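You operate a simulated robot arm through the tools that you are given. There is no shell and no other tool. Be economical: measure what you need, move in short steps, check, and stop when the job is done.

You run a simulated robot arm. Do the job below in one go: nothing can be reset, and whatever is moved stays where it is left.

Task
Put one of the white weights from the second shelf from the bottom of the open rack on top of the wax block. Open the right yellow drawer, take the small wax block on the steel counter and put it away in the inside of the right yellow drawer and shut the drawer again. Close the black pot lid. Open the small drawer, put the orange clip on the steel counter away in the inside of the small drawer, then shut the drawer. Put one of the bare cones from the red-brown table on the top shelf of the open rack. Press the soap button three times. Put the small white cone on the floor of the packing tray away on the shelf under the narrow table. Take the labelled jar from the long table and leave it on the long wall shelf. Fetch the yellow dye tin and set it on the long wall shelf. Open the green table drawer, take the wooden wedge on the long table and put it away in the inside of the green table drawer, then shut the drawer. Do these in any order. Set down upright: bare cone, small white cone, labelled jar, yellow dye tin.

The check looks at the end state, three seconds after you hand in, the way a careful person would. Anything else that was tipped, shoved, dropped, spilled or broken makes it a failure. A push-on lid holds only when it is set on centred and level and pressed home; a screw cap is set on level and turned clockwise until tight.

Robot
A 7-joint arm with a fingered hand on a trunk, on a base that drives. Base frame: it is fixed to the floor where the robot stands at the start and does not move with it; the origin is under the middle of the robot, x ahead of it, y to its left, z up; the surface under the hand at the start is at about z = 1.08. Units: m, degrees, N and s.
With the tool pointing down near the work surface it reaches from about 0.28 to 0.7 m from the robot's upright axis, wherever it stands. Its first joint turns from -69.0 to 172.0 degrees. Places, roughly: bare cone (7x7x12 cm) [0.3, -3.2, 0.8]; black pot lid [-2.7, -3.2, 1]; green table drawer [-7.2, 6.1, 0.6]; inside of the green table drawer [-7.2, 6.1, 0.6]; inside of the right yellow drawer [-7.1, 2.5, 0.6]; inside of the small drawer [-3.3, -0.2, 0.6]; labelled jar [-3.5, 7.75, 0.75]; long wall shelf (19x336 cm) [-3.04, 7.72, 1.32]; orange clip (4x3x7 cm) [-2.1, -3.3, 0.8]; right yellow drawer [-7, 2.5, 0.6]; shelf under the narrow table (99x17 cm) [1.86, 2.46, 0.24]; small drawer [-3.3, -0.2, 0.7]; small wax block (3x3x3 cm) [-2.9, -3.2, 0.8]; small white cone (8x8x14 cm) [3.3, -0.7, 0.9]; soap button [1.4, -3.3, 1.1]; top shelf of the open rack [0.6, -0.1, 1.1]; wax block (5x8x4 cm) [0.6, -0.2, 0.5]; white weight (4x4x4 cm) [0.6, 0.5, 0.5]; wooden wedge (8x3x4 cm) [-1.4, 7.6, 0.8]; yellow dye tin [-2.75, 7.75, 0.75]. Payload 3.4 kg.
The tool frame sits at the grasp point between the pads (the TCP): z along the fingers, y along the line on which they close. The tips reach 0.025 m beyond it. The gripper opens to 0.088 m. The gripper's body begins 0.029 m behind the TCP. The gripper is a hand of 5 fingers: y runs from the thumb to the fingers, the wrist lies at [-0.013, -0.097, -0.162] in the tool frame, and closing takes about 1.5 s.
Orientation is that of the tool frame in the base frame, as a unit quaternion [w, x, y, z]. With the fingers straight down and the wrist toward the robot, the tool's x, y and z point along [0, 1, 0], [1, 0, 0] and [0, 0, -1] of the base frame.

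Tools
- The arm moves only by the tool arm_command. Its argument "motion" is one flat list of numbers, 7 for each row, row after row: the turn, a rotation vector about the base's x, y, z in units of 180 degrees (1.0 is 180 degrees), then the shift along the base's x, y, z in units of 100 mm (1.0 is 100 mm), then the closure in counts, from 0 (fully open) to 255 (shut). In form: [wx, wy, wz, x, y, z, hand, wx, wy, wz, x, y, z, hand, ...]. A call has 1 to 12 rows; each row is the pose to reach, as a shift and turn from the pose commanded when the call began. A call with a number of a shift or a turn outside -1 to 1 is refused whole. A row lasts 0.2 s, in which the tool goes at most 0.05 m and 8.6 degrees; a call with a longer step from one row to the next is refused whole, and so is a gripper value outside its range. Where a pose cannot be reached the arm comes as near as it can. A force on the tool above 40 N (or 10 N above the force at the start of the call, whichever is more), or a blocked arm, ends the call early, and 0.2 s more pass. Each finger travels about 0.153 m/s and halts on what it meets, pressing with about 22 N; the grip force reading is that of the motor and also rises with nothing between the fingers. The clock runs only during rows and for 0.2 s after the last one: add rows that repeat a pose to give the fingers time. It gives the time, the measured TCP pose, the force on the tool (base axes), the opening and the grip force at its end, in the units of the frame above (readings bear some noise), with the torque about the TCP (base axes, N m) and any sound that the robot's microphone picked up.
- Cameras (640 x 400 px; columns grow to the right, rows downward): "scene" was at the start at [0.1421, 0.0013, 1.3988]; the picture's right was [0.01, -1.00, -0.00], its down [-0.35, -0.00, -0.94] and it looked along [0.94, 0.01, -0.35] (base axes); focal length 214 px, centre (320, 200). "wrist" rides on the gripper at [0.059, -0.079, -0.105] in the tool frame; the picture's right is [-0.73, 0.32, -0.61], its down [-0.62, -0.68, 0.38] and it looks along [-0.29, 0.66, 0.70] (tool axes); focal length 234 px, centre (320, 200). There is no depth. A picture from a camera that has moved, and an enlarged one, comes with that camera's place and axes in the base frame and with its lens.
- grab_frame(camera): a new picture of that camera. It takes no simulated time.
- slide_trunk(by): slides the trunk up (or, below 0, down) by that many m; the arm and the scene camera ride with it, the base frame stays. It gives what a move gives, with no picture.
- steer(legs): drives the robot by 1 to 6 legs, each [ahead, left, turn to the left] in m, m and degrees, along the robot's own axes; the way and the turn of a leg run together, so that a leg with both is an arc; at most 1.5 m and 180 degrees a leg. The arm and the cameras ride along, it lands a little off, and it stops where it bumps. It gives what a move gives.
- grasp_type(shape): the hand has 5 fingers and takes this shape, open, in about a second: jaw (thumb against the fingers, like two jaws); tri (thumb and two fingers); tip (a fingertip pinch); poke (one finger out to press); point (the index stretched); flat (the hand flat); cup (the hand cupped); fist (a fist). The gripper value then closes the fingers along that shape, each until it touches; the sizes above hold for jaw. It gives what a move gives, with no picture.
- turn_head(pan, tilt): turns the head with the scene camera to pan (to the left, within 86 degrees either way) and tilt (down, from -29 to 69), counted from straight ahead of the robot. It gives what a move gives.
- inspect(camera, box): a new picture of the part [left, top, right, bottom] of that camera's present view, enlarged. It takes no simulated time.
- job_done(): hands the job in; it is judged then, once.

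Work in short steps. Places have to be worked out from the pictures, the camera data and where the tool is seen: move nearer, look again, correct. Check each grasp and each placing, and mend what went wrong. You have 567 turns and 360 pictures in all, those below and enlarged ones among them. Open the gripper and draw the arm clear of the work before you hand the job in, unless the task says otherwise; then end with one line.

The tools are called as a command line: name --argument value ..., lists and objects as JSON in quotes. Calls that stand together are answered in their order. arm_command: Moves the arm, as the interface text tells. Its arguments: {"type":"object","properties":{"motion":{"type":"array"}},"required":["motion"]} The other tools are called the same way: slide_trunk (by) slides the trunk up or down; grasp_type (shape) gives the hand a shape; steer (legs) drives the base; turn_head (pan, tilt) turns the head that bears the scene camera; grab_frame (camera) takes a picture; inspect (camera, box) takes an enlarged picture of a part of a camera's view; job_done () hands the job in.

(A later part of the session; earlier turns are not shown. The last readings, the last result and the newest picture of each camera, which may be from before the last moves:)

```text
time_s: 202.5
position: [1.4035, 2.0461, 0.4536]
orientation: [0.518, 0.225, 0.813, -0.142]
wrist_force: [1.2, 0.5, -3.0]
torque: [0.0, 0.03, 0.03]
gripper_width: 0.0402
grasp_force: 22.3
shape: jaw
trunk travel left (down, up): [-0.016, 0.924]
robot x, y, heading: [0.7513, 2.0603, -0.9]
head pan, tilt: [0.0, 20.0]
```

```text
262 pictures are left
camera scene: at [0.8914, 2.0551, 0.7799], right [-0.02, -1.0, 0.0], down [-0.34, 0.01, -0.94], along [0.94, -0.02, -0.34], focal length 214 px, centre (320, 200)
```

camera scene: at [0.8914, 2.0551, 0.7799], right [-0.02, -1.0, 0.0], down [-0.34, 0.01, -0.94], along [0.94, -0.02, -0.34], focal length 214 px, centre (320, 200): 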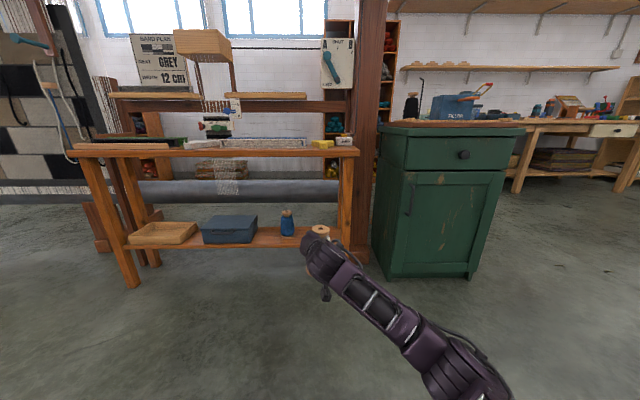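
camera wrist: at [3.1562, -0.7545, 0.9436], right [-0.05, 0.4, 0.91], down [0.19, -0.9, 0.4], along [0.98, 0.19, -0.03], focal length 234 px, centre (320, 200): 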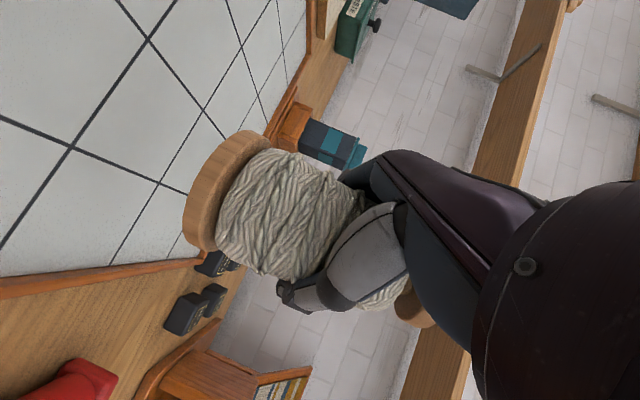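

Reach is fine. I lower another 0.1 and check the elbow.

arm_command --motion '[0, 0, 0, 0, 0, -0.45, 255, 0, 0, 0, 0, 0, -0.9, 255, 0, 0, 0, 0, 0, -1, 255]'

turn_head --pan -20 --tilt 35

grab_frame --camera "scene"

grab_frame --camera "wrist"

```text
time_s: 203.3
position: [1.404, 2.046, 0.3531]
orientation: [0.518, 0.224, 0.813, -0.142]
wrist_force: [-0.9, 0.5, -2.5]
torque: [0.02, -0.02, -0.01]
gripper_width: 0.0399
grasp_force: 22.0
shape: jaw
trunk travel left (down, up): [-0.016, 0.924]
robot x, y, heading: [0.746, 2.0586, -1.0]
head pan, tilt: [0.0, 20.0]
```

```text
time_s: 204.1
position: [1.4031, 2.0462, 0.3523]
orientation: [0.518, 0.224, 0.813, -0.142]
wrist_force: [-0.4, 0.1, -2.2]
torque: [-0.01, -0.01, 0.03]
gripper_width: 0.04
grasp_force: 22.1
shape: jaw
trunk travel left (down, up): [-0.016, 0.924]
robot x, y, heading: [0.749, 2.0578, -0.8]
head pan, tilt: [-20.0, 35.0]
```

```text
261 pictures are left
camera scene: at [0.8805, 2.0253, 0.756], right [-0.36, -0.93, 0.0], down [-0.54, 0.21, -0.82], along [0.76, -0.29, -0.57], focal length 214 px, centre (320, 200)
```

scene: 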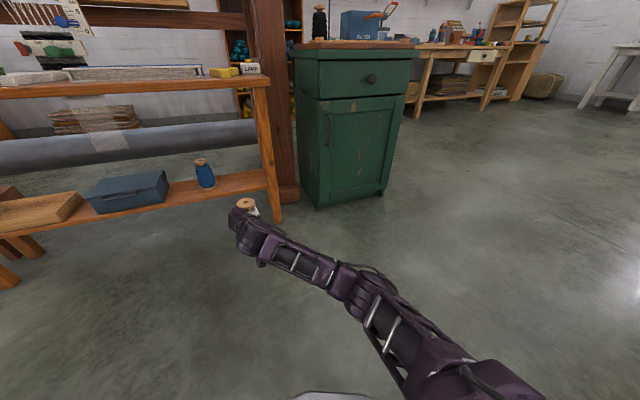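

```text
260 pictures are left
camera wrist: at [1.2613, 2.0387, 0.3435], right [-0.04, 0.4, 0.91], down [0.18, -0.9, 0.4], along [0.98, 0.18, -0.03], focal length 234 px, centre (320, 200)
```

wrist: 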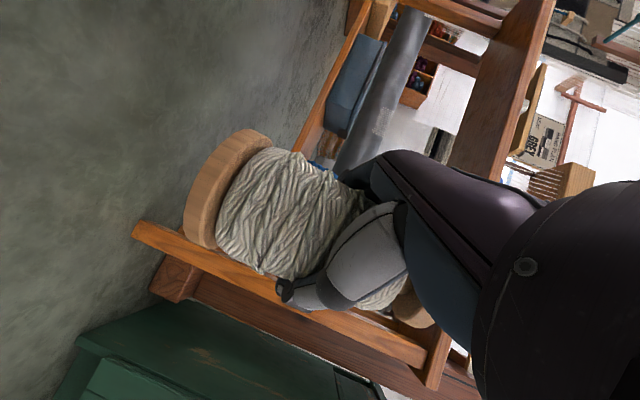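

I drive forward 0.445 m to bring the cone over the shelf.

steer --legs '[[0.4, 0, 0.9]]'

turn_head --pan -10 --tilt 30

grab_frame --camera "scene"

grab_frame --camera "wrist"

```text
time_s: 206.6
position: [1.7998, 2.052, 0.3538]
orientation: [0.52, 0.217, 0.815, -0.138]
wrist_force: [-0.6, 0.7, -2.1]
torque: [0.0, -0.02, -0.01]
gripper_width: 0.0403
grasp_force: 22.2
shape: jaw
trunk travel left (down, up): [-0.016, 0.924]
robot x, y, heading: [1.1486, 2.0554, -0.2]
head pan, tilt: [-20.0, 35.0]
```

```text
time_s: 207.3
position: [1.8002, 2.0526, 0.3526]
orientation: [0.519, 0.218, 0.815, -0.139]
wrist_force: [-0.3, 0.5, -1.6]
torque: [-0.01, -0.03, 0.02]
gripper_width: 0.0403
grasp_force: 22.1
shape: jaw
trunk travel left (down, up): [-0.016, 0.924]
robot x, y, heading: [1.1446, 2.0562, -0.2]
head pan, tilt: [-10.0, 30.0]
```

```text
259 pictures are left
camera scene: at [1.2836, 2.0378, 0.7638], right [-0.18, -0.98, 0.0], down [-0.49, 0.09, -0.87], along [0.85, -0.15, -0.5], focal length 214 px, centre (320, 200)
```

scene: 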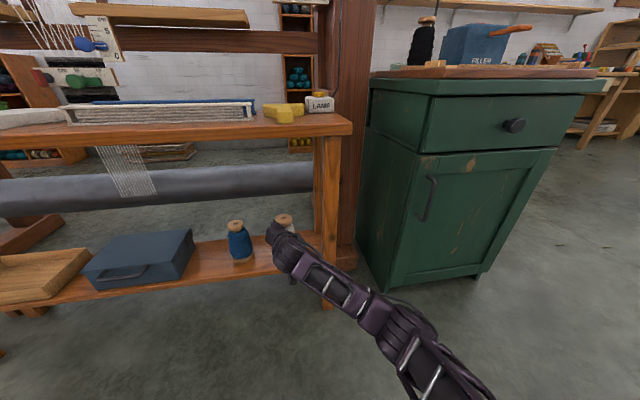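

```text
258 pictures are left
camera wrist: at [1.6578, 2.0429, 0.3433], right [-0.05, 0.4, 0.91], down [0.19, -0.9, 0.4], along [0.98, 0.19, -0.03], focal length 234 px, centre (320, 200)
```

wrist: 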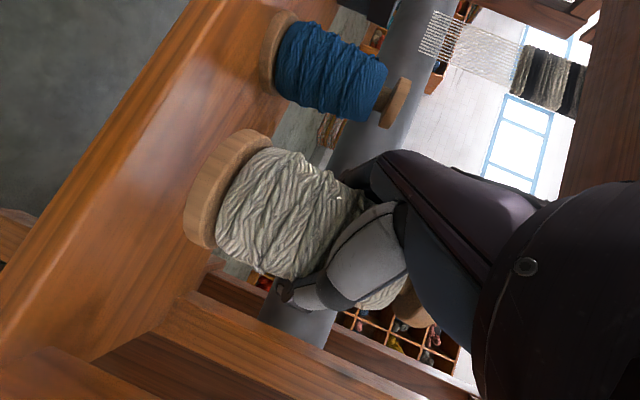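

Shelf near edge x≈1.77, blue spool at y≈2.18. I move +5.3 cm in x, then lower until contact.

arm_command --motion '[0, 0, 0, 0.27, -0.03, 0, 255, 0, 0, 0, 0.53, -0.06, 0, 255, 0, 0, 0, 0.53, -0.06, -0.2, 255, 0, 0, 0, 0.53, -0.06, -0.4, 255, 0, 0, 0, 0.53, -0.06, -0.45, 255]'

grab_frame --camera "wrist"

inspect --camera "scene" --box '[200, 180, 360, 300]'

```text
time_s: 208.5
position: [1.8536, 2.0468, 0.3086]
orientation: [0.519, 0.217, 0.815, -0.139]
wrist_force: [-0.6, 0.5, -2.9]
torque: [0.03, -0.02, 0.04]
gripper_width: 0.0403
grasp_force: 21.3
shape: jaw
trunk travel left (down, up): [-0.016, 0.924]
robot x, y, heading: [1.1459, 2.0584, -0.0]
head pan, tilt: [-10.0, 30.0]
```

```text
257 pictures are left
camera wrist: at [1.7111, 2.0371, 0.2984], right [-0.05, 0.4, 0.91], down [0.19, -0.9, 0.4], along [0.98, 0.19, -0.03], focal length 234 px, centre (320, 200)
```

wrist: 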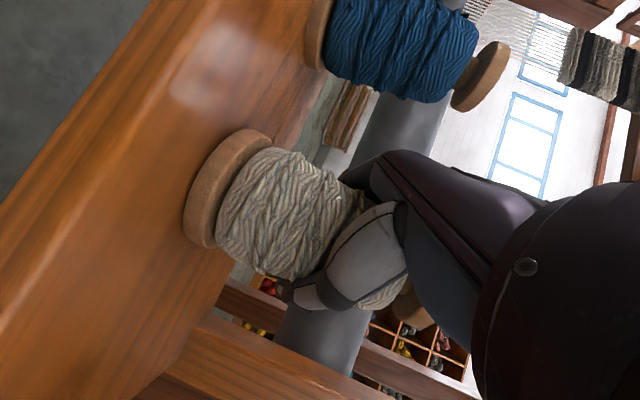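

```text
3.33 times, centred on (280, 240) of scene
camera zoom: at [1.2837, 2.0378, 0.7638], right [-0.18, -0.98, 0.0], down [-0.49, 0.09, -0.87], along [0.85, -0.15, -0.5], focal length 715 px, centre (453, 67)
```

zoom: 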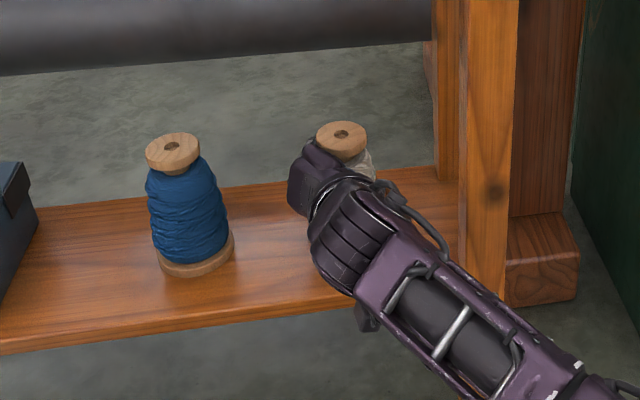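

The cone is at about the same depth as the blue spool, still slightly above the shelf. I lower further in mm steps until contact.

arm_command --motion '[0, 0, 0, 0, 0, -0.04, 255, 0, 0, 0, 0, 0, -0.08, 255, 0, 0, 0, 0, 0, -0.08, 255]'

```text
time_s: 209.3
position: [1.8533, 2.0486, 0.3025]
orientation: [0.522, 0.216, 0.814, -0.136]
wrist_force: [-0.9, 6.2, 13.1]
torque: [-0.13, -0.02, 0.01]
gripper_width: 0.0402
grasp_force: 22.0
shape: jaw
trunk travel left (down, up): [-0.016, 0.924]
robot x, y, heading: [1.1489, 2.0537, -0.1]
head pan, tilt: [-10.0, 30.0]
```

Contact (13 N). I ease up 2 mm and open slowly.

arm_command --motion '[0, 0, 0, 0, 0, 0.03, 255, 0, 0, 0, 0, 0, 0.03, 220, 0, 0, 0, 0, 0, 0.03, 180, 0, 0, 0, 0, 0, 0.03, 140, 0, 0, 0, 0, 0, 0.03, 100, 0, 0, 0, 0, 0, 0.03, 50, 0, 0, 0, 0, 0, 0.03, 0, 0, 0, 0, 0, 0, 0.03, 0]'

grab_frame --camera "wrist"

```text
time_s: 211.1
position: [1.8533, 2.0461, 0.3031]
orientation: [0.519, 0.216, 0.815, -0.139]
wrist_force: [-0.1, -0.7, -0.6]
torque: [-0.02, -0.02, 0.02]
gripper_width: 0.0877
grasp_force: 0.0
shape: jaw
trunk travel left (down, up): [-0.016, 0.924]
robot x, y, heading: [1.1498, 2.0512, -0.2]
head pan, tilt: [-10.0, 30.0]
```

```text
255 pictures are left
camera wrist: at [1.7106, 2.0368, 0.293], right [-0.05, 0.4, 0.91], down [0.19, -0.9, 0.4], along [0.98, 0.19, -0.03], focal length 234 px, centre (320, 200)
```

wrist: 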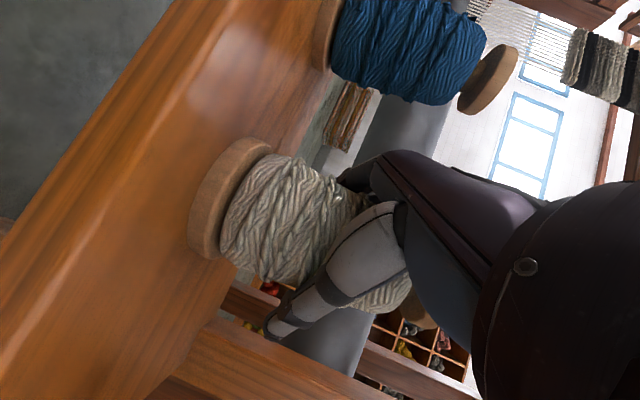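

The cone stands free. I retract back-left slightly then straight back, keeping clear of both cone and spool.

arm_command --motion '[0, 0, 0, -0.2, 0.1, 0, 0, 0, 0, 0, -0.45, 0.18, 0, 0, 0, 0, 0, -0.75, 0.22, 0, 0, 0, 0, 0, -1.0, 0.22, 0.0, 0]'

grab_frame --camera "wrist"

```text
time_s: 212.1
position: [1.7524, 2.0683, 0.3033]
orientation: [0.519, 0.217, 0.815, -0.139]
wrist_force: [0.1, 0.1, 1.2]
torque: [0.05, -0.01, -0.01]
gripper_width: 0.0877
grasp_force: 0.1
shape: jaw
trunk travel left (down, up): [-0.016, 0.924]
robot x, y, heading: [1.1442, 2.0522, -0.3]
head pan, tilt: [-10.0, 30.0]
```

```text
254 pictures are left
camera wrist: at [1.6103, 2.0589, 0.2931], right [-0.05, 0.4, 0.91], down [0.19, -0.9, 0.4], along [0.98, 0.19, -0.03], focal length 234 px, centre (320, 200)
```

wrist: 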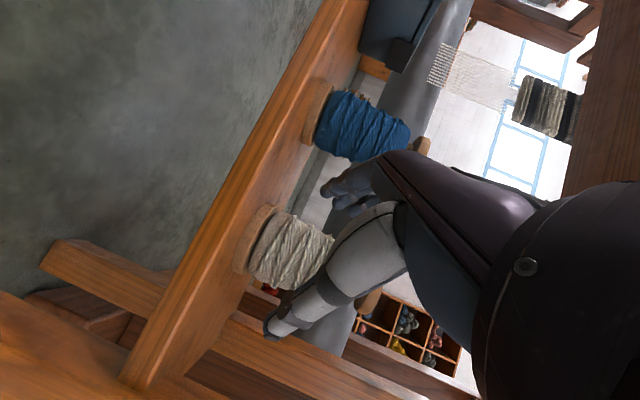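

Cone placed. I back out, raise the trunk, and drive toward the red-brown table on the south wall.

steer --legs '[[-0.45, 0, 0]]'

turn_head --pan 0 --tilt 25

inspect --camera "scene" --box '[200, 150, 440, 300]'

slide_trunk --by 0.4

steer --legs '[[0, 0, -90], [0, 0.6, 0], [1.5, 0, 0], [1.5, 0, 0], [0.7, 0, 0]]'

grab_frame --camera "scene"

```text
time_s: 214.8
position: [1.3024, 2.0695, 0.3025]
orientation: [0.52, 0.218, 0.814, -0.139]
wrist_force: [0.2, -1.0, -0.8]
torque: [-0.03, 0.02, -0.05]
gripper_width: 0.0879
grasp_force: 0.0
shape: jaw
trunk travel left (down, up): [-0.016, 0.924]
robot x, y, heading: [0.689, 2.0561, -0.1]
head pan, tilt: [-10.0, 30.0]
```

```text
time_s: 215.6
position: [1.304, 2.0689, 0.3036]
orientation: [0.519, 0.217, 0.815, -0.138]
wrist_force: [1.0, 0.0, -0.6]
torque: [0.01, -0.02, 0.0]
gripper_width: 0.0877
grasp_force: 0.0
shape: jaw
trunk travel left (down, up): [-0.016, 0.924]
robot x, y, heading: [0.6955, 2.0526, -0.2]
head pan, tilt: [0.0, 25.0]
```

```text
2.67 times, centred on (320, 225) of scene
camera zoom: at [0.8371, 2.0544, 0.7718], right [0.0, -1.0, 0.0], down [-0.42, 0.0, -0.91], along [0.91, 0.0, -0.42], focal length 572 px, centre (320, 133)
```

zoom: 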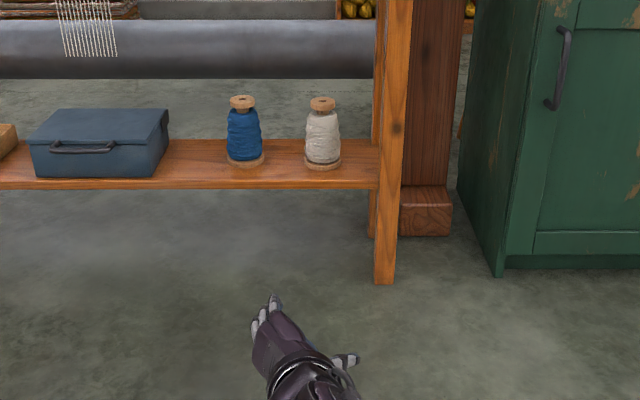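

```text
time_s: 219.4
position: [1.3042, 2.0687, 0.7026]
orientation: [0.519, 0.217, 0.815, -0.139]
wrist_force: [0.2, -0.4, 0.6]
torque: [-0.01, -0.01, 0.04]
gripper_width: 0.0876
grasp_force: 0.1
shape: jaw
trunk travel left (down, up): [-0.416, 0.524]
robot x, y, heading: [0.6952, 2.0518, -0.1]
head pan, tilt: [0.0, 25.0]
```

```text
time_s: 244.0
position: [1.2574, -2.244, 0.7031]
orientation: [0.266, 0.733, 0.417, -0.467]
wrist_force: [0.2, -0.3, 0.1]
torque: [0.0, 0.0, 0.01]
gripper_width: 0.0881
grasp_force: 0.0
shape: jaw
trunk travel left (down, up): [-0.416, 0.524]
robot x, y, heading: [1.2477, -1.6377, -90.7]
head pan, tilt: [0.0, 25.0]
```

```text
252 pictures are left
camera scene: at [1.2476, -1.7789, 1.1718], right [-1.0, 0.02, 0.0], down [0.01, 0.42, -0.91], along [-0.01, -0.91, -0.42], focal length 214 px, centre (320, 200)
```

scene: 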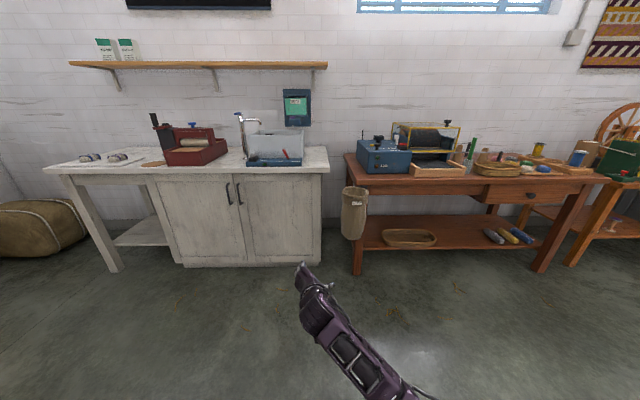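

The small white cone stands on its shelf. Here I see the soap dispenser on the wall (teal box, ≈(1.38,-3.3,1.13)) and the red-brown table at right. I zoom on both.

inspect --camera "scene" --box '[230, 80, 350, 180]'

inspect --camera "scene" --box '[340, 110, 640, 260]'

```text
4.00 times, centred on (290, 130) of scene
camera zoom: at [1.2476, -1.7789, 1.1718], right [-1.0, 0.02, 0.0], down [0.01, 0.42, -0.91], along [-0.01, -0.91, -0.42], focal length 858 px, centre (440, 480)
```

zoom: 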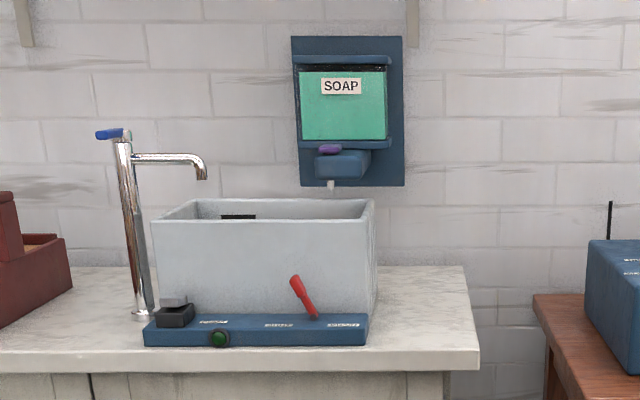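

```text
2.13 times, centred on (490, 185) of scene
camera zoom: at [1.2476, -1.7789, 1.1718], right [-1.0, 0.02, 0.0], down [0.01, 0.42, -0.91], along [-0.01, -0.91, -0.42], focal length 458 px, centre (-43, 232)
```

zoom: 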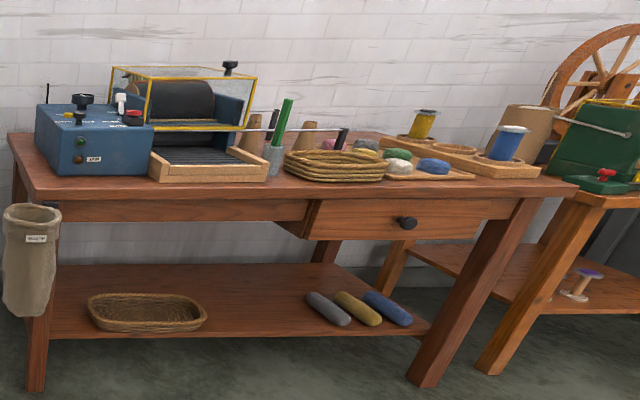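

The soap button is the purple cap on top of the spout, ≈(1.40,-3.27,1.08); counters' fronts are at y≈-3.0. I raise the trunk, take the "poke" shape and drive closer to the dispenser.

slide_trunk --by 0.4

grasp_type --shape "poke"

steer --legs '[[0.6, 0.15, 0.7]]'

turn_head --pan 0 --tilt 30

grab_frame --camera "scene"

grab_frame --camera "wrist"

```text
time_s: 247.8
position: [1.2568, -2.2457, 1.1029]
orientation: [0.266, 0.733, 0.417, -0.467]
wrist_force: [-0.4, 0.4, 0.4]
torque: [0.0, -0.01, 0.0]
gripper_width: 0.0881
grasp_force: 0.1
shape: jaw
trunk travel left (down, up): [-0.816, 0.124]
robot x, y, heading: [1.2516, -1.635, -90.6]
head pan, tilt: [0.0, 25.0]
```

```text
time_s: 248.7
position: [1.2576, -2.245, 1.1032]
orientation: [0.265, 0.733, 0.417, -0.467]
wrist_force: [0.8, -0.6, -0.3]
torque: [0.0, 0.04, 0.03]
gripper_width: 0.0002
grasp_force: 0.1
shape: poke
trunk travel left (down, up): [-0.816, 0.124]
robot x, y, heading: [1.2496, -1.6331, -90.8]
head pan, tilt: [0.0, 25.0]
```

```text
time_s: 252.2
position: [1.4108, -2.8444, 1.1034]
orientation: [0.269, 0.729, 0.423, -0.465]
wrist_force: [1.0, -0.6, -0.1]
torque: [-0.01, -0.04, -0.02]
gripper_width: 0.0
grasp_force: 0.1
shape: poke
trunk travel left (down, up): [-0.816, 0.124]
robot x, y, heading: [1.3934, -2.2359, -90.1]
head pan, tilt: [0.0, 25.0]
```

```text
time_s: 252.9
position: [1.4114, -2.8441, 1.1036]
orientation: [0.269, 0.73, 0.423, -0.465]
wrist_force: [-0.1, 0.6, -0.2]
torque: [0.01, -0.02, 0.02]
gripper_width: 0.0001
grasp_force: 0.0
shape: poke
trunk travel left (down, up): [-0.816, 0.124]
robot x, y, heading: [1.3928, -2.2359, -90.1]
head pan, tilt: [0.0, 30.0]
```

```text
249 pictures are left
camera scene: at [1.395, -2.3765, 1.5638], right [-1.0, 0.0, 0.0], down [0.0, 0.5, -0.87], along [0.0, -0.87, -0.5], focal length 214 px, centre (320, 200)
```

scene: 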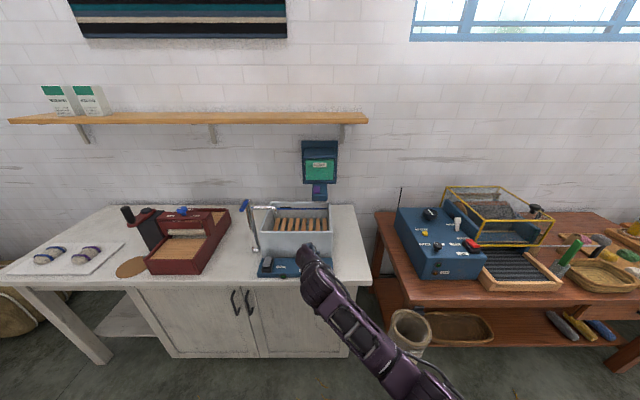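

```text
248 pictures are left
camera wrist: at [1.403, -2.7014, 1.0929], right [0.4, 0.05, 0.91], down [-0.9, -0.19, 0.4], along [0.19, -0.98, -0.03], focal length 234 px, centre (320, 200)
```

wrist: 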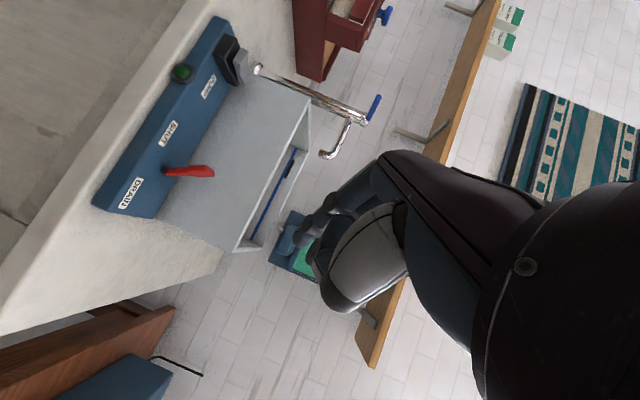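

I zoom on the dispenser from here.

inspect --camera "scene" --box '[290, 130, 350, 210]'

inspect --camera "wrist" --box '[240, 160, 420, 320]'

```text
5.00 times, centred on (320, 170) of scene
camera zoom: at [1.395, -2.3765, 1.5638], right [-1.0, 0.0, 0.0], down [0.0, 0.5, -0.87], along [0.0, -0.87, -0.5], focal length 1072 px, centre (320, 350)
```

zoom: 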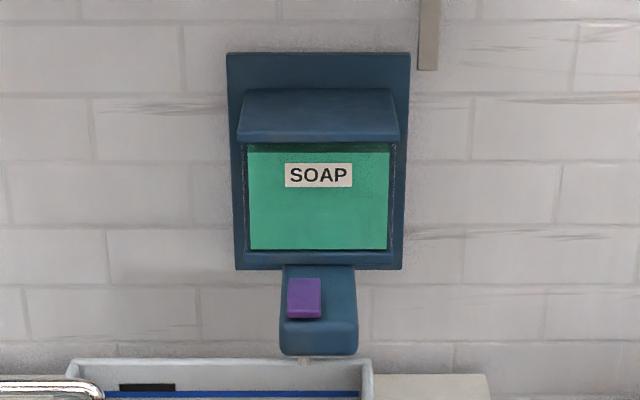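

```text
2.50 times, centred on (330, 240) of wrist
camera zoom: at [1.403, -2.7014, 1.0929], right [0.4, 0.05, 0.91], down [-0.9, -0.19, 0.4], along [0.19, -0.98, -0.03], focal length 585 px, centre (295, 100)
```

zoom: 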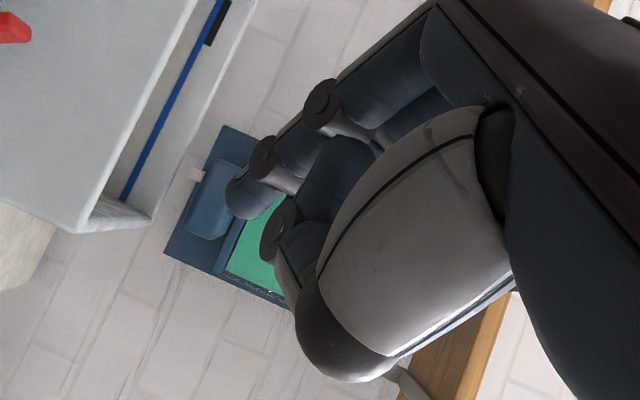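

Button top triangulates to (1.412,-3.34,1.07). I zoom on the poke finger in the scene camera to locate its tip.

inspect --camera "scene" --box '[270, 220, 370, 300]'

```text
5.00 times, centred on (320, 260) of scene
camera zoom: at [1.395, -2.3765, 1.5638], right [-1.0, 0.0, 0.0], down [0.0, 0.5, -0.87], along [0.0, -0.87, -0.5], focal length 1072 px, centre (320, -100)
```

zoom: 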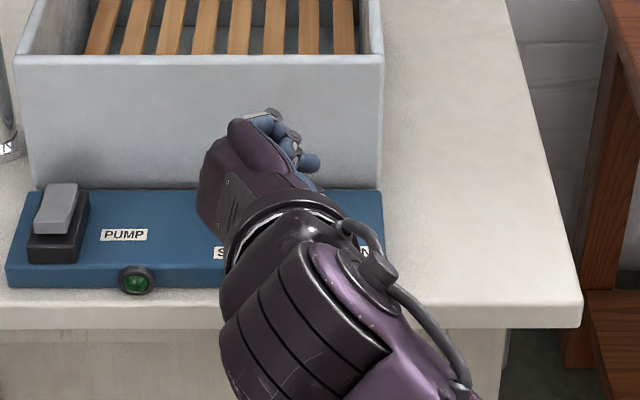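

Fingertip is at TCP+(-0.012,-0.035,-0.019) in world axes. I raise slightly, drive 0.40 m forward, then look again.

arm_command --motion '[0, 0, 0, 0, 0, 0.25, 0]'

steer --legs '[[0.4, 0, 0]]'

grab_frame --camera "scene"

grab_frame --camera "wrist"

```text
time_s: 253.3
position: [1.4107, -2.8445, 1.1279]
orientation: [0.27, 0.73, 0.422, -0.465]
wrist_force: [-0.6, -0.1, 0.5]
torque: [-0.02, -0.03, 0.01]
gripper_width: 0.0
grasp_force: 0.1
shape: poke
trunk travel left (down, up): [-0.816, 0.124]
robot x, y, heading: [1.397, -2.2346, -89.9]
head pan, tilt: [0.0, 30.0]
```

```text
time_s: 255.8
position: [1.4129, -3.2465, 1.1289]
orientation: [0.27, 0.729, 0.424, -0.464]
wrist_force: [-0.4, -0.1, -0.6]
torque: [0.01, 0.01, -0.02]
gripper_width: 0.0
grasp_force: 0.3
shape: poke
trunk travel left (down, up): [-0.816, 0.124]
robot x, y, heading: [1.3973, -2.6385, -90.0]
head pan, tilt: [0.0, 30.0]
```

```text
244 pictures are left
camera scene: at [1.3951, -2.7786, 1.5639], right [-1.0, 0.0, 0.0], down [0.0, 0.5, -0.87], along [0.0, -0.87, -0.5], focal length 214 px, centre (320, 200)
```

scene: 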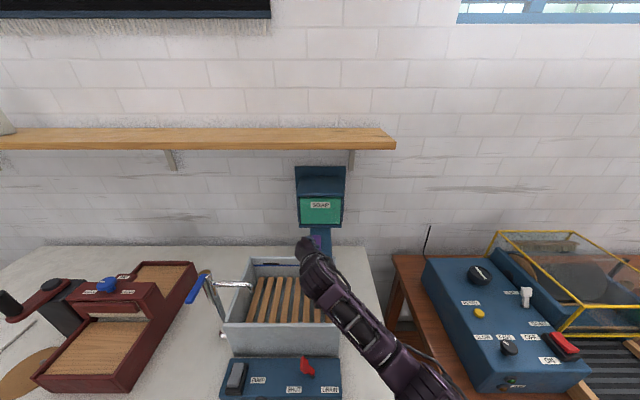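

```text
243 pictures are left
camera wrist: at [1.4044, -3.1039, 1.1179], right [0.4, 0.05, 0.91], down [-0.89, -0.19, 0.4], along [0.2, -0.98, -0.03], focal length 234 px, centre (320, 200)
```

wrist: 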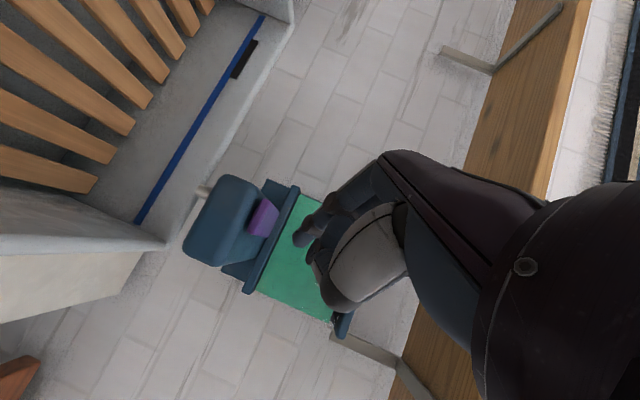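

Button ray from the wrist camera agrees. I move the fingertip to above the button.

arm_command --motion '[0, 0, 0, 0.06, -0.27, 0, 0, 0, 0, 0, 0.115, -0.53, 0, 0, 0, 0, 0, 0.115, -0.53, -0.1, 0]'

inspect --camera "wrist" --box '[170, 140, 410, 300]'

inspect --camera "scene" --box '[280, 200, 360, 260]'

```text
time_s: 256.6
position: [1.4239, -3.2988, 1.1178]
orientation: [0.27, 0.729, 0.424, -0.465]
wrist_force: [-0.8, 0.1, -0.5]
torque: [0.0, 0.05, 0.01]
gripper_width: 0.0
grasp_force: 0.2
shape: poke
trunk travel left (down, up): [-0.816, 0.124]
robot x, y, heading: [1.3969, -2.6397, -90.0]
head pan, tilt: [0.0, 30.0]
```

```text
2.50 times, centred on (290, 220) of wrist
camera zoom: at [1.4153, -3.1568, 1.1081], right [0.4, 0.05, 0.91], down [-0.89, -0.19, 0.4], along [0.2, -0.98, -0.03], focal length 585 px, centre (395, 150)
```

zoom: 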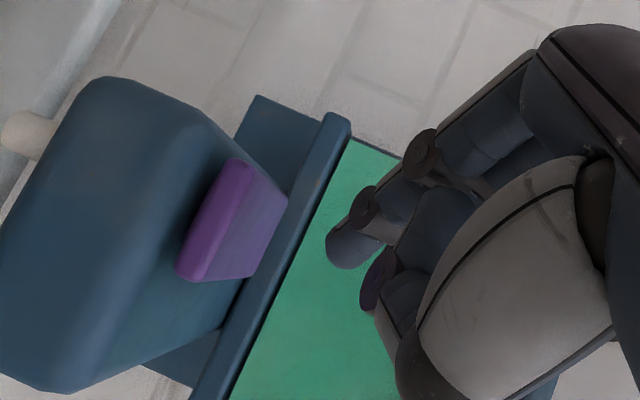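

```text
6.67 times, centred on (320, 230) of scene
camera zoom: at [1.3945, -2.7782, 1.5639], right [-1.0, 0.0, 0.0], down [0.0, 0.5, -0.87], along [0.0, -0.87, -0.5], focal length 1430 px, centre (320, 0)
```

zoom: 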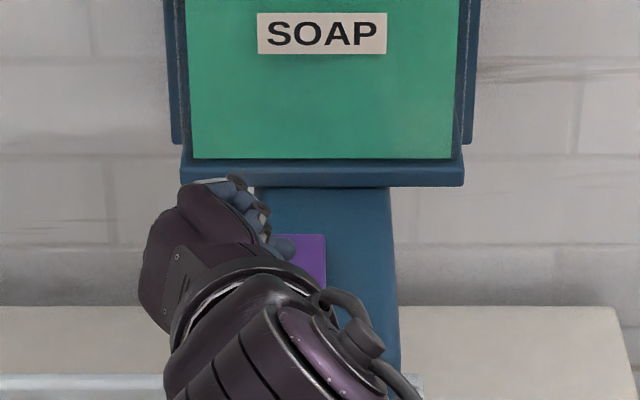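

Aligned above the button (top z≈1.075, tip at ≈1.099). First press: move down in small steps and read force/sound.

arm_command --motion '[0, 0, 0, -0.02, -0.07, 0, 0, 0, 0, 0, -0.02, -0.07, -0.15, 0, 0, 0, 0, -0.02, -0.07, -0.25, 0, 0, 0, 0, -0.02, -0.07, -0.3, 0, 0, 0, 0, -0.02, -0.07, -0.35, 0]'

inspect --camera "wrist" --box '[170, 140, 410, 300]'

```text
time_s: 257.8
position: [1.4217, -3.3058, 1.0865]
orientation: [0.272, 0.728, 0.423, -0.467]
wrist_force: [0.7, -3.9, 11.4]
torque: [-0.28, 0.05, 0.05]
gripper_width: 0.0
grasp_force: 0.1
shape: poke
trunk travel left (down, up): [-0.816, 0.124]
robot x, y, heading: [1.3942, -2.6364, -90.1]
head pan, tilt: [0.0, 30.0]
heard: click
```

```text
2.50 times, centred on (290, 220) of wrist
camera zoom: at [1.4146, -3.1634, 1.0754], right [0.4, 0.06, 0.91], down [-0.89, -0.19, 0.4], along [0.2, -0.98, -0.03], focal length 585 px, centre (395, 150)
```

zoom: 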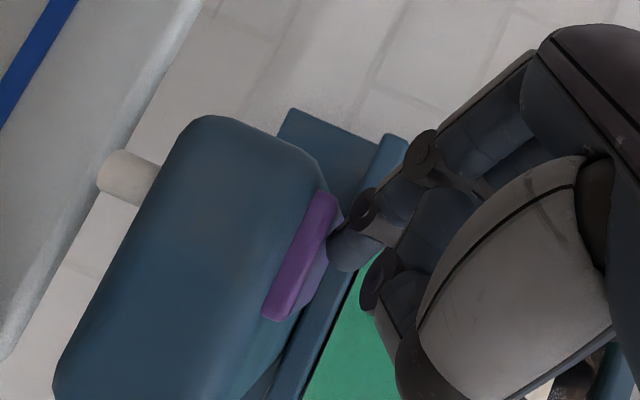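

A click: one press. I release fully, then press two more times.

arm_command --motion '[0, 0, 0, 0, 0, 0.15, 0, 0, 0, 0, 0, 0, 0.35, 0, 0, 0, 0, 0, 0, 0.35, 0]'

arm_command --motion '[0, 0, 0, 0, 0, -0.15, 0, 0, 0, 0, 0, 0, -0.25, 0, 0, 0, 0, 0, 0, -0.3, 0, 0, 0, 0, 0, 0, -0.35, 0]'

arm_command --motion '[0, 0, 0, 0, 0, 0.15, 0, 0, 0, 0, 0, 0, 0.35, 0, 0, 0, 0, 0, 0, 0.35, 0]'

```text
time_s: 258.6
position: [1.422, -3.3071, 1.1179]
orientation: [0.269, 0.73, 0.424, -0.464]
wrist_force: [-0.5, 0.1, -0.5]
torque: [0.01, -0.04, 0.01]
gripper_width: 0.0002
grasp_force: 0.0
shape: poke
trunk travel left (down, up): [-0.816, 0.124]
robot x, y, heading: [1.3972, -2.6366, -90.0]
head pan, tilt: [0.0, 30.0]
```

```text
time_s: 259.6
position: [1.4224, -3.3049, 1.085]
orientation: [0.272, 0.728, 0.423, -0.466]
wrist_force: [0.4, -3.6, 11.9]
torque: [-0.24, 0.06, 0.05]
gripper_width: 0.0
grasp_force: 0.1
shape: poke
trunk travel left (down, up): [-0.816, 0.124]
robot x, y, heading: [1.3971, -2.6367, -89.9]
head pan, tilt: [0.0, 30.0]
heard: click
```

```text
time_s: 260.4
position: [1.422, -3.3062, 1.1184]
orientation: [0.27, 0.729, 0.424, -0.465]
wrist_force: [-0.7, -0.7, -0.6]
torque: [0.0, -0.05, 0.02]
gripper_width: 0.0
grasp_force: 0.0
shape: poke
trunk travel left (down, up): [-0.816, 0.124]
robot x, y, heading: [1.3966, -2.6379, -89.9]
head pan, tilt: [0.0, 30.0]
```

Second click heard. Third press, then release.

arm_command --motion '[0, 0, 0, 0, 0, -0.15, 0, 0, 0, 0, 0, 0, -0.25, 0, 0, 0, 0, 0, 0, -0.3, 0, 0, 0, 0, 0, 0, -0.35, 0]'

arm_command --motion '[0, 0, 0, 0, 0, 0.15, 0, 0, 0, 0, 0, 0, 0.35, 0, 0, 0, 0, 0, 0.4, 0.45, 0, 0, 0, 0, 0, 0.8, 0.45, 0]'

```text
time_s: 261.4
position: [1.4228, -3.3066, 1.0864]
orientation: [0.273, 0.728, 0.422, -0.466]
wrist_force: [0.1, -5.2, 10.9]
torque: [-0.24, 0.09, 0.0]
gripper_width: 0.0
grasp_force: 0.1
shape: poke
trunk travel left (down, up): [-0.816, 0.124]
robot x, y, heading: [1.3954, -2.64, -90.3]
head pan, tilt: [0.0, 30.0]
heard: click
```

```text
time_s: 262.4
position: [1.4214, -3.2246, 1.1275]
orientation: [0.27, 0.73, 0.423, -0.464]
wrist_force: [0.3, 0.7, 0.1]
torque: [0.01, 0.0, -0.01]
gripper_width: 0.0
grasp_force: 0.1
shape: poke
trunk travel left (down, up): [-0.816, 0.124]
robot x, y, heading: [1.3955, -2.6354, -90.1]
head pan, tilt: [0.0, 30.0]
```

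Three clicks done. I back away and shift right to the red-brown table to find the bare cones.

steer --legs '[[-0.5, 0, 0], [0, -1.2, 0]]'

grasp_type --shape "jaw"

grab_frame --camera "scene"

grab_frame --camera "wrist"

```text
time_s: 271.0
position: [0.2182, -2.7271, 1.1274]
orientation: [0.27, 0.729, 0.423, -0.465]
wrist_force: [-0.2, -0.3, -0.1]
torque: [-0.02, -0.04, -0.01]
gripper_width: 0.0
grasp_force: 0.2
shape: poke
trunk travel left (down, up): [-0.816, 0.124]
robot x, y, heading: [0.1924, -2.1386, -90.0]
head pan, tilt: [0.0, 30.0]
```

```text
time_s: 271.9
position: [0.2183, -2.7289, 1.1274]
orientation: [0.269, 0.729, 0.423, -0.465]
wrist_force: [-0.5, 0.1, 0.2]
torque: [0.03, 0.01, -0.03]
gripper_width: 0.0877
grasp_force: 0.1
shape: jaw
trunk travel left (down, up): [-0.816, 0.124]
robot x, y, heading: [0.1929, -2.1382, -90.1]
head pan, tilt: [0.0, 30.0]
```

```text
239 pictures are left
camera scene: at [0.1918, -2.2798, 1.5638], right [-1.0, 0.0, 0.0], down [0.0, 0.5, -0.87], along [0.0, -0.87, -0.5], focal length 214 px, centre (320, 200)
```

scene: 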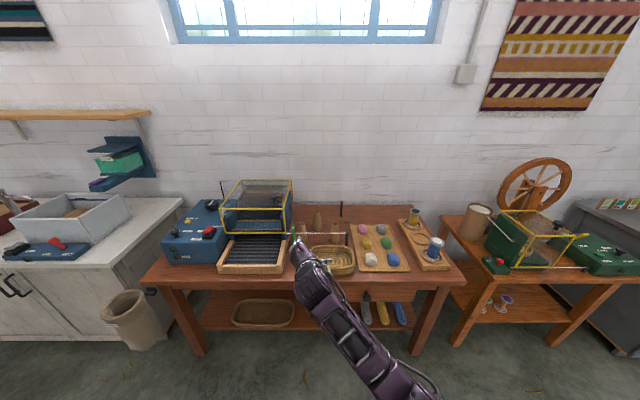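

```text
238 pictures are left
camera wrist: at [0.2099, -2.5855, 1.1178], right [0.4, 0.05, 0.91], down [-0.89, -0.19, 0.4], along [0.2, -0.98, -0.03], focal length 234 px, centre (320, 200)
```

wrist: 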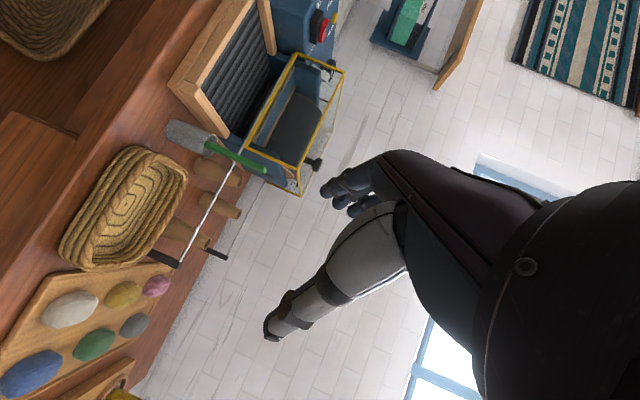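

I zoom on the cones area from both cameras.

inspect --camera "scene" --box '[270, 190, 370, 270]'

inspect --camera "wrist" --box '[50, 90, 290, 290]'

```text
5.00 times, centred on (320, 230) of scene
camera zoom: at [0.1918, -2.2798, 1.5638], right [-1.0, 0.0, 0.0], down [0.0, 0.5, -0.87], along [0.0, -0.87, -0.5], focal length 1072 px, centre (320, 50)
```

zoom: 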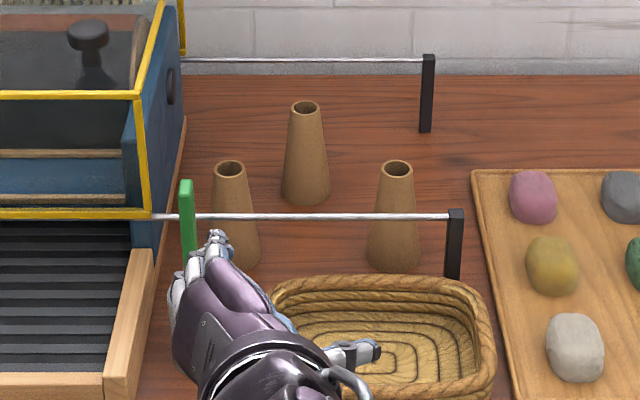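

```text
2.00 times, centred on (170, 190) of wrist
camera zoom: at [0.2099, -2.5855, 1.1178], right [0.4, 0.05, 0.91], down [-0.89, -0.19, 0.4], along [0.2, -0.98, -0.03], focal length 468 px, centre (620, 220)
```

zoom: 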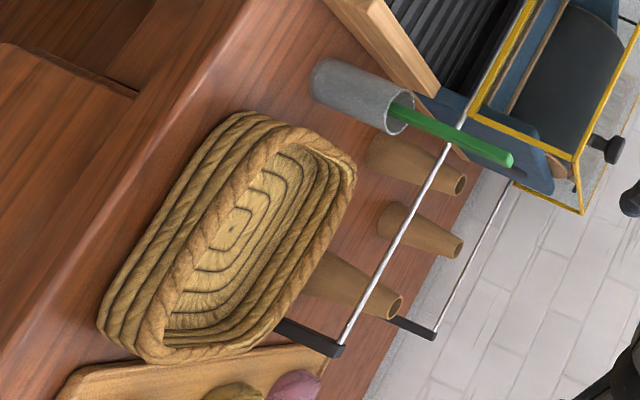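

There are three bare cones between two thin rods; the rear-middle one (≈(0.209,-3.285), base z≈0.79, top≈0.91) has the most room for a straight-down grasp. I rotate the hand to fingers-down here.

arm_command --motion '[0.0162, -0.03, -0.0269, 0, 0, 0.1, 0, 0.0324, -0.06, -0.0537, 0, 0, 0.2, 0, 0.0486, -0.09, -0.0806, 0, 0, 0.3, 0, 0.0648, -0.12, -0.1075, 0, 0, 0.3, 0, 0.081, -0.15, -0.1344, 0, 0, 0.3, 0, 0.0972, -0.18, -0.1612, 0, 0, 0.3, 0, 0.1134, -0.21, -0.1881, 0, 0, 0.3, 0, 0.1296, -0.24, -0.215, 0, 0, 0.3, 0, 0.1458, -0.27, -0.2419, 0, 0, 0.3, 0, 0.162, -0.3, -0.2687, 0, 0, 0.3, 0, 0.178, -0.329, -0.2956, 0, 0, 0.3, 0]'

steer --legs '[[0.48, 0, 0]]'

grab_frame --camera "scene"

grab_frame --camera "wrist"

```text
time_s: 274.3
position: [0.2057, -2.7843, 1.1074]
orientation: [0.016, 1.0, -0.017, -0.014]
wrist_force: [-0.3, 0.6, -0.2]
torque: [0.01, 0.01, -0.01]
gripper_width: 0.088
grasp_force: 0.0
shape: jaw
out of reach, approached as far as the arm can: row 6, 7, 8, 9, 10, 11
trunk travel left (down, up): [-0.816, 0.124]
robot x, y, heading: [0.1895, -2.1366, -90.0]
head pan, tilt: [0.0, 30.0]
```

```text
time_s: 277.2
position: [0.2068, -3.2711, 1.1093]
orientation: [0.017, 1.0, -0.016, -0.013]
wrist_force: [0.3, 0.2, -0.6]
torque: [0.0, 0.02, -0.01]
gripper_width: 0.088
grasp_force: 0.1
shape: jaw
trunk travel left (down, up): [-0.816, 0.124]
robot x, y, heading: [0.1923, -2.6228, -89.7]
head pan, tilt: [0.0, 30.0]
```

```text
235 pictures are left
camera scene: at [0.1916, -2.7649, 1.5639], right [-1.0, 0.0, 0.0], down [0.0, 0.5, -0.87], along [0.0, -0.87, -0.5], focal length 214 px, centre (320, 200)
```

scene: 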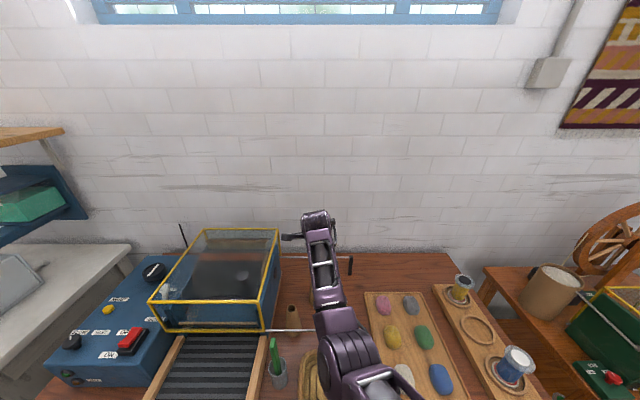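

```text
234 pictures are left
camera wrist: at [0.2709, -3.191, 1.2091], right [-0.72, -0.28, 0.64], down [-0.61, 0.69, -0.39], along [-0.33, -0.67, -0.67], focal length 234 px, centre (320, 200)
```

wrist: 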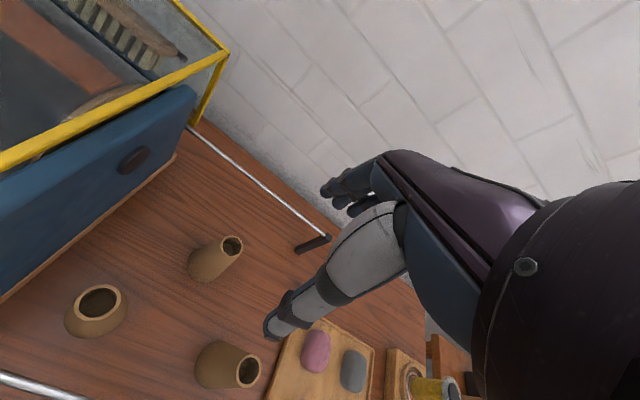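

Refined: rear cone at (0.212,-3.322), top z≈0.893. I align above it and lower the trunk by 0.15 for a check.

arm_command --motion '[0, 0, 0, 0.03, -0.25, 0, 0, 0, 0, 0, 0.055, -0.51, 0, 0]'

slide_trunk --by -0.14

grab_frame --camera "wrist"

inspect --camera "scene" --box '[240, 190, 400, 320]'

```text
time_s: 277.8
position: [0.2107, -3.3225, 1.1086]
orientation: [0.017, 1.0, -0.017, -0.012]
wrist_force: [0.5, -0.8, 0.7]
torque: [-0.01, 0.01, 0.03]
gripper_width: 0.088
grasp_force: 0.1
shape: jaw
trunk travel left (down, up): [-0.816, 0.124]
robot x, y, heading: [0.1924, -2.6251, -89.8]
head pan, tilt: [0.0, 30.0]
```

```text
time_s: 279.5
position: [0.2113, -3.3204, 0.9701]
orientation: [0.016, 1.0, -0.016, -0.012]
wrist_force: [-0.4, 0.0, 0.0]
torque: [-0.02, -0.01, -0.04]
gripper_width: 0.0879
grasp_force: 0.1
shape: jaw
trunk travel left (down, up): [-0.676, 0.264]
robot x, y, heading: [0.194, -2.6226, -89.7]
head pan, tilt: [0.0, 30.0]
```

```text
233 pictures are left
camera wrist: at [0.2762, -3.2415, 1.0693], right [-0.72, -0.28, 0.64], down [-0.61, 0.69, -0.39], along [-0.33, -0.67, -0.67], focal length 234 px, centre (320, 200)
```

wrist: 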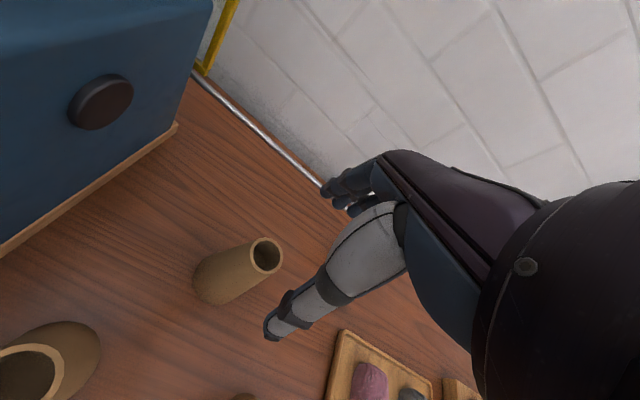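

```text
3.08 times, centred on (320, 255) of scene
camera zoom: at [0.1916, -2.7651, 1.4239], right [-1.0, 0.0, 0.0], down [0.0, 0.5, -0.87], along [0.0, -0.87, -0.5], focal length 660 px, centre (320, 31)
```

zoom: 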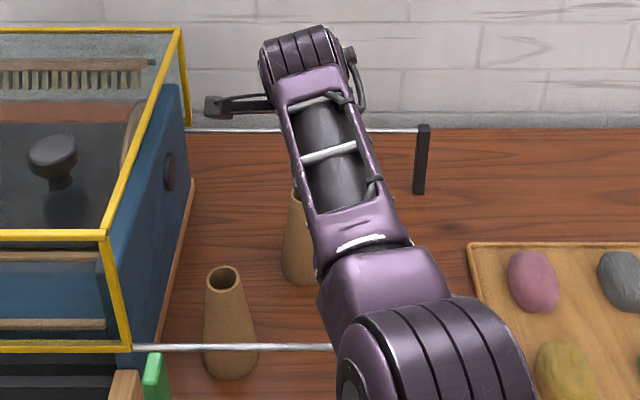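

Small +6 mm x correction, then descend 9.5 cm over the cone.

arm_command --motion '[0, 0, 0, 0.06, 0, -0.2, 0, 0, 0, 0, 0.06, 0, -0.5, 0, 0, 0, 0, 0.06, 0, -0.8, 0, 0, 0, 0, 0.06, 0, -0.95, 0]'

grab_frame --camera "wrist"

```text
time_s: 280.5
position: [0.2144, -3.3188, 0.875]
orientation: [0.016, 1.0, -0.017, -0.013]
wrist_force: [0.8, 0.5, 0.0]
torque: [0.01, 0.01, -0.03]
gripper_width: 0.0884
grasp_force: 0.1
shape: jaw
out of reach, approached as far as the arm can: row 4
trunk travel left (down, up): [-0.676, 0.264]
robot x, y, heading: [0.1926, -2.624, -90.0]
head pan, tilt: [0.0, 30.0]
```

```text
231 pictures are left
camera wrist: at [0.2798, -3.2391, 0.9752], right [-0.72, -0.28, 0.63], down [-0.61, 0.69, -0.39], along [-0.33, -0.67, -0.67], focal length 234 px, centre (320, 200)
```

wrist: 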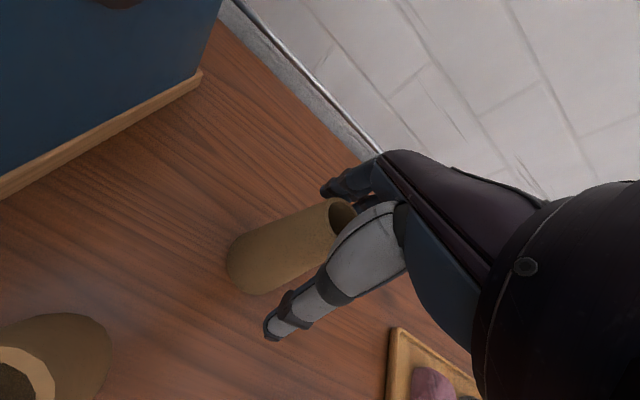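

The cone is between thumb and fingers. Closing.

arm_command --motion '[0, 0, 0, 0, 0, 0, 60, 0, 0, 0, 0, 0, 0, 100, 0, 0, 0, 0, 0, 0, 140, 0, 0, 0, 0, 0, 0, 180, 0, 0, 0, 0, 0, 0, 255, 0, 0, 0, 0, 0, 0, 255, 0, 0, 0, 0, 0, 0, 255, 0, 0, 0, 0, 0, 0, 255]'

grab_frame --camera "wrist"

```text
time_s: 282.3
position: [0.215, -3.3184, 0.8756]
orientation: [0.016, 1.0, -0.016, -0.013]
wrist_force: [0.1, 0.4, 0.6]
torque: [0.01, -0.03, 0.05]
gripper_width: 0.0324
grasp_force: 22.3
shape: jaw
trunk travel left (down, up): [-0.676, 0.264]
robot x, y, heading: [0.1924, -2.6229, -90.2]
head pan, tilt: [0.0, 30.0]
```

```text
230 pictures are left
camera wrist: at [0.28, -3.2393, 0.9754], right [-0.72, -0.28, 0.64], down [-0.61, 0.69, -0.39], along [-0.33, -0.67, -0.67], focal length 234 px, centre (320, 200)
```

wrist: 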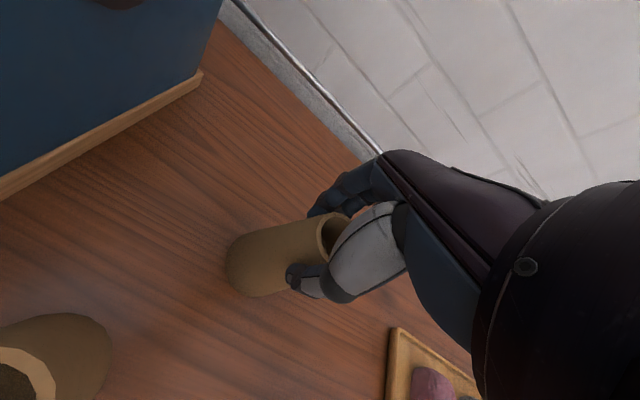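

Gripped at 0.032. I raise with the trunk 0.15 and check.

slide_trunk --by 0.2

grab_frame --camera "wrist"

```text
time_s: 284.4
position: [0.2167, -3.3191, 1.0761]
orientation: [0.017, 1.0, -0.016, -0.012]
wrist_force: [0.6, -0.3, -0.5]
torque: [-0.02, -0.04, 0.04]
gripper_width: 0.0321
grasp_force: 22.5
shape: jaw
trunk travel left (down, up): [-0.876, 0.064]
robot x, y, heading: [0.1893, -2.6249, -90.1]
head pan, tilt: [0.0, 30.0]
```

```text
229 pictures are left
camera wrist: at [0.28, -3.2393, 1.1753], right [-0.72, -0.28, 0.64], down [-0.61, 0.69, -0.39], along [-0.33, -0.67, -0.67], focal length 234 px, centre (320, 200)
```

wrist: 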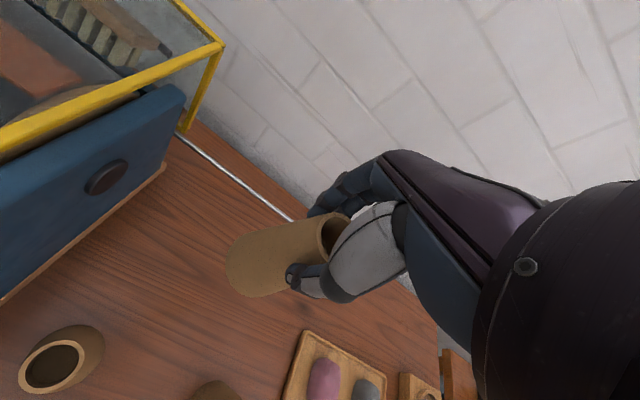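

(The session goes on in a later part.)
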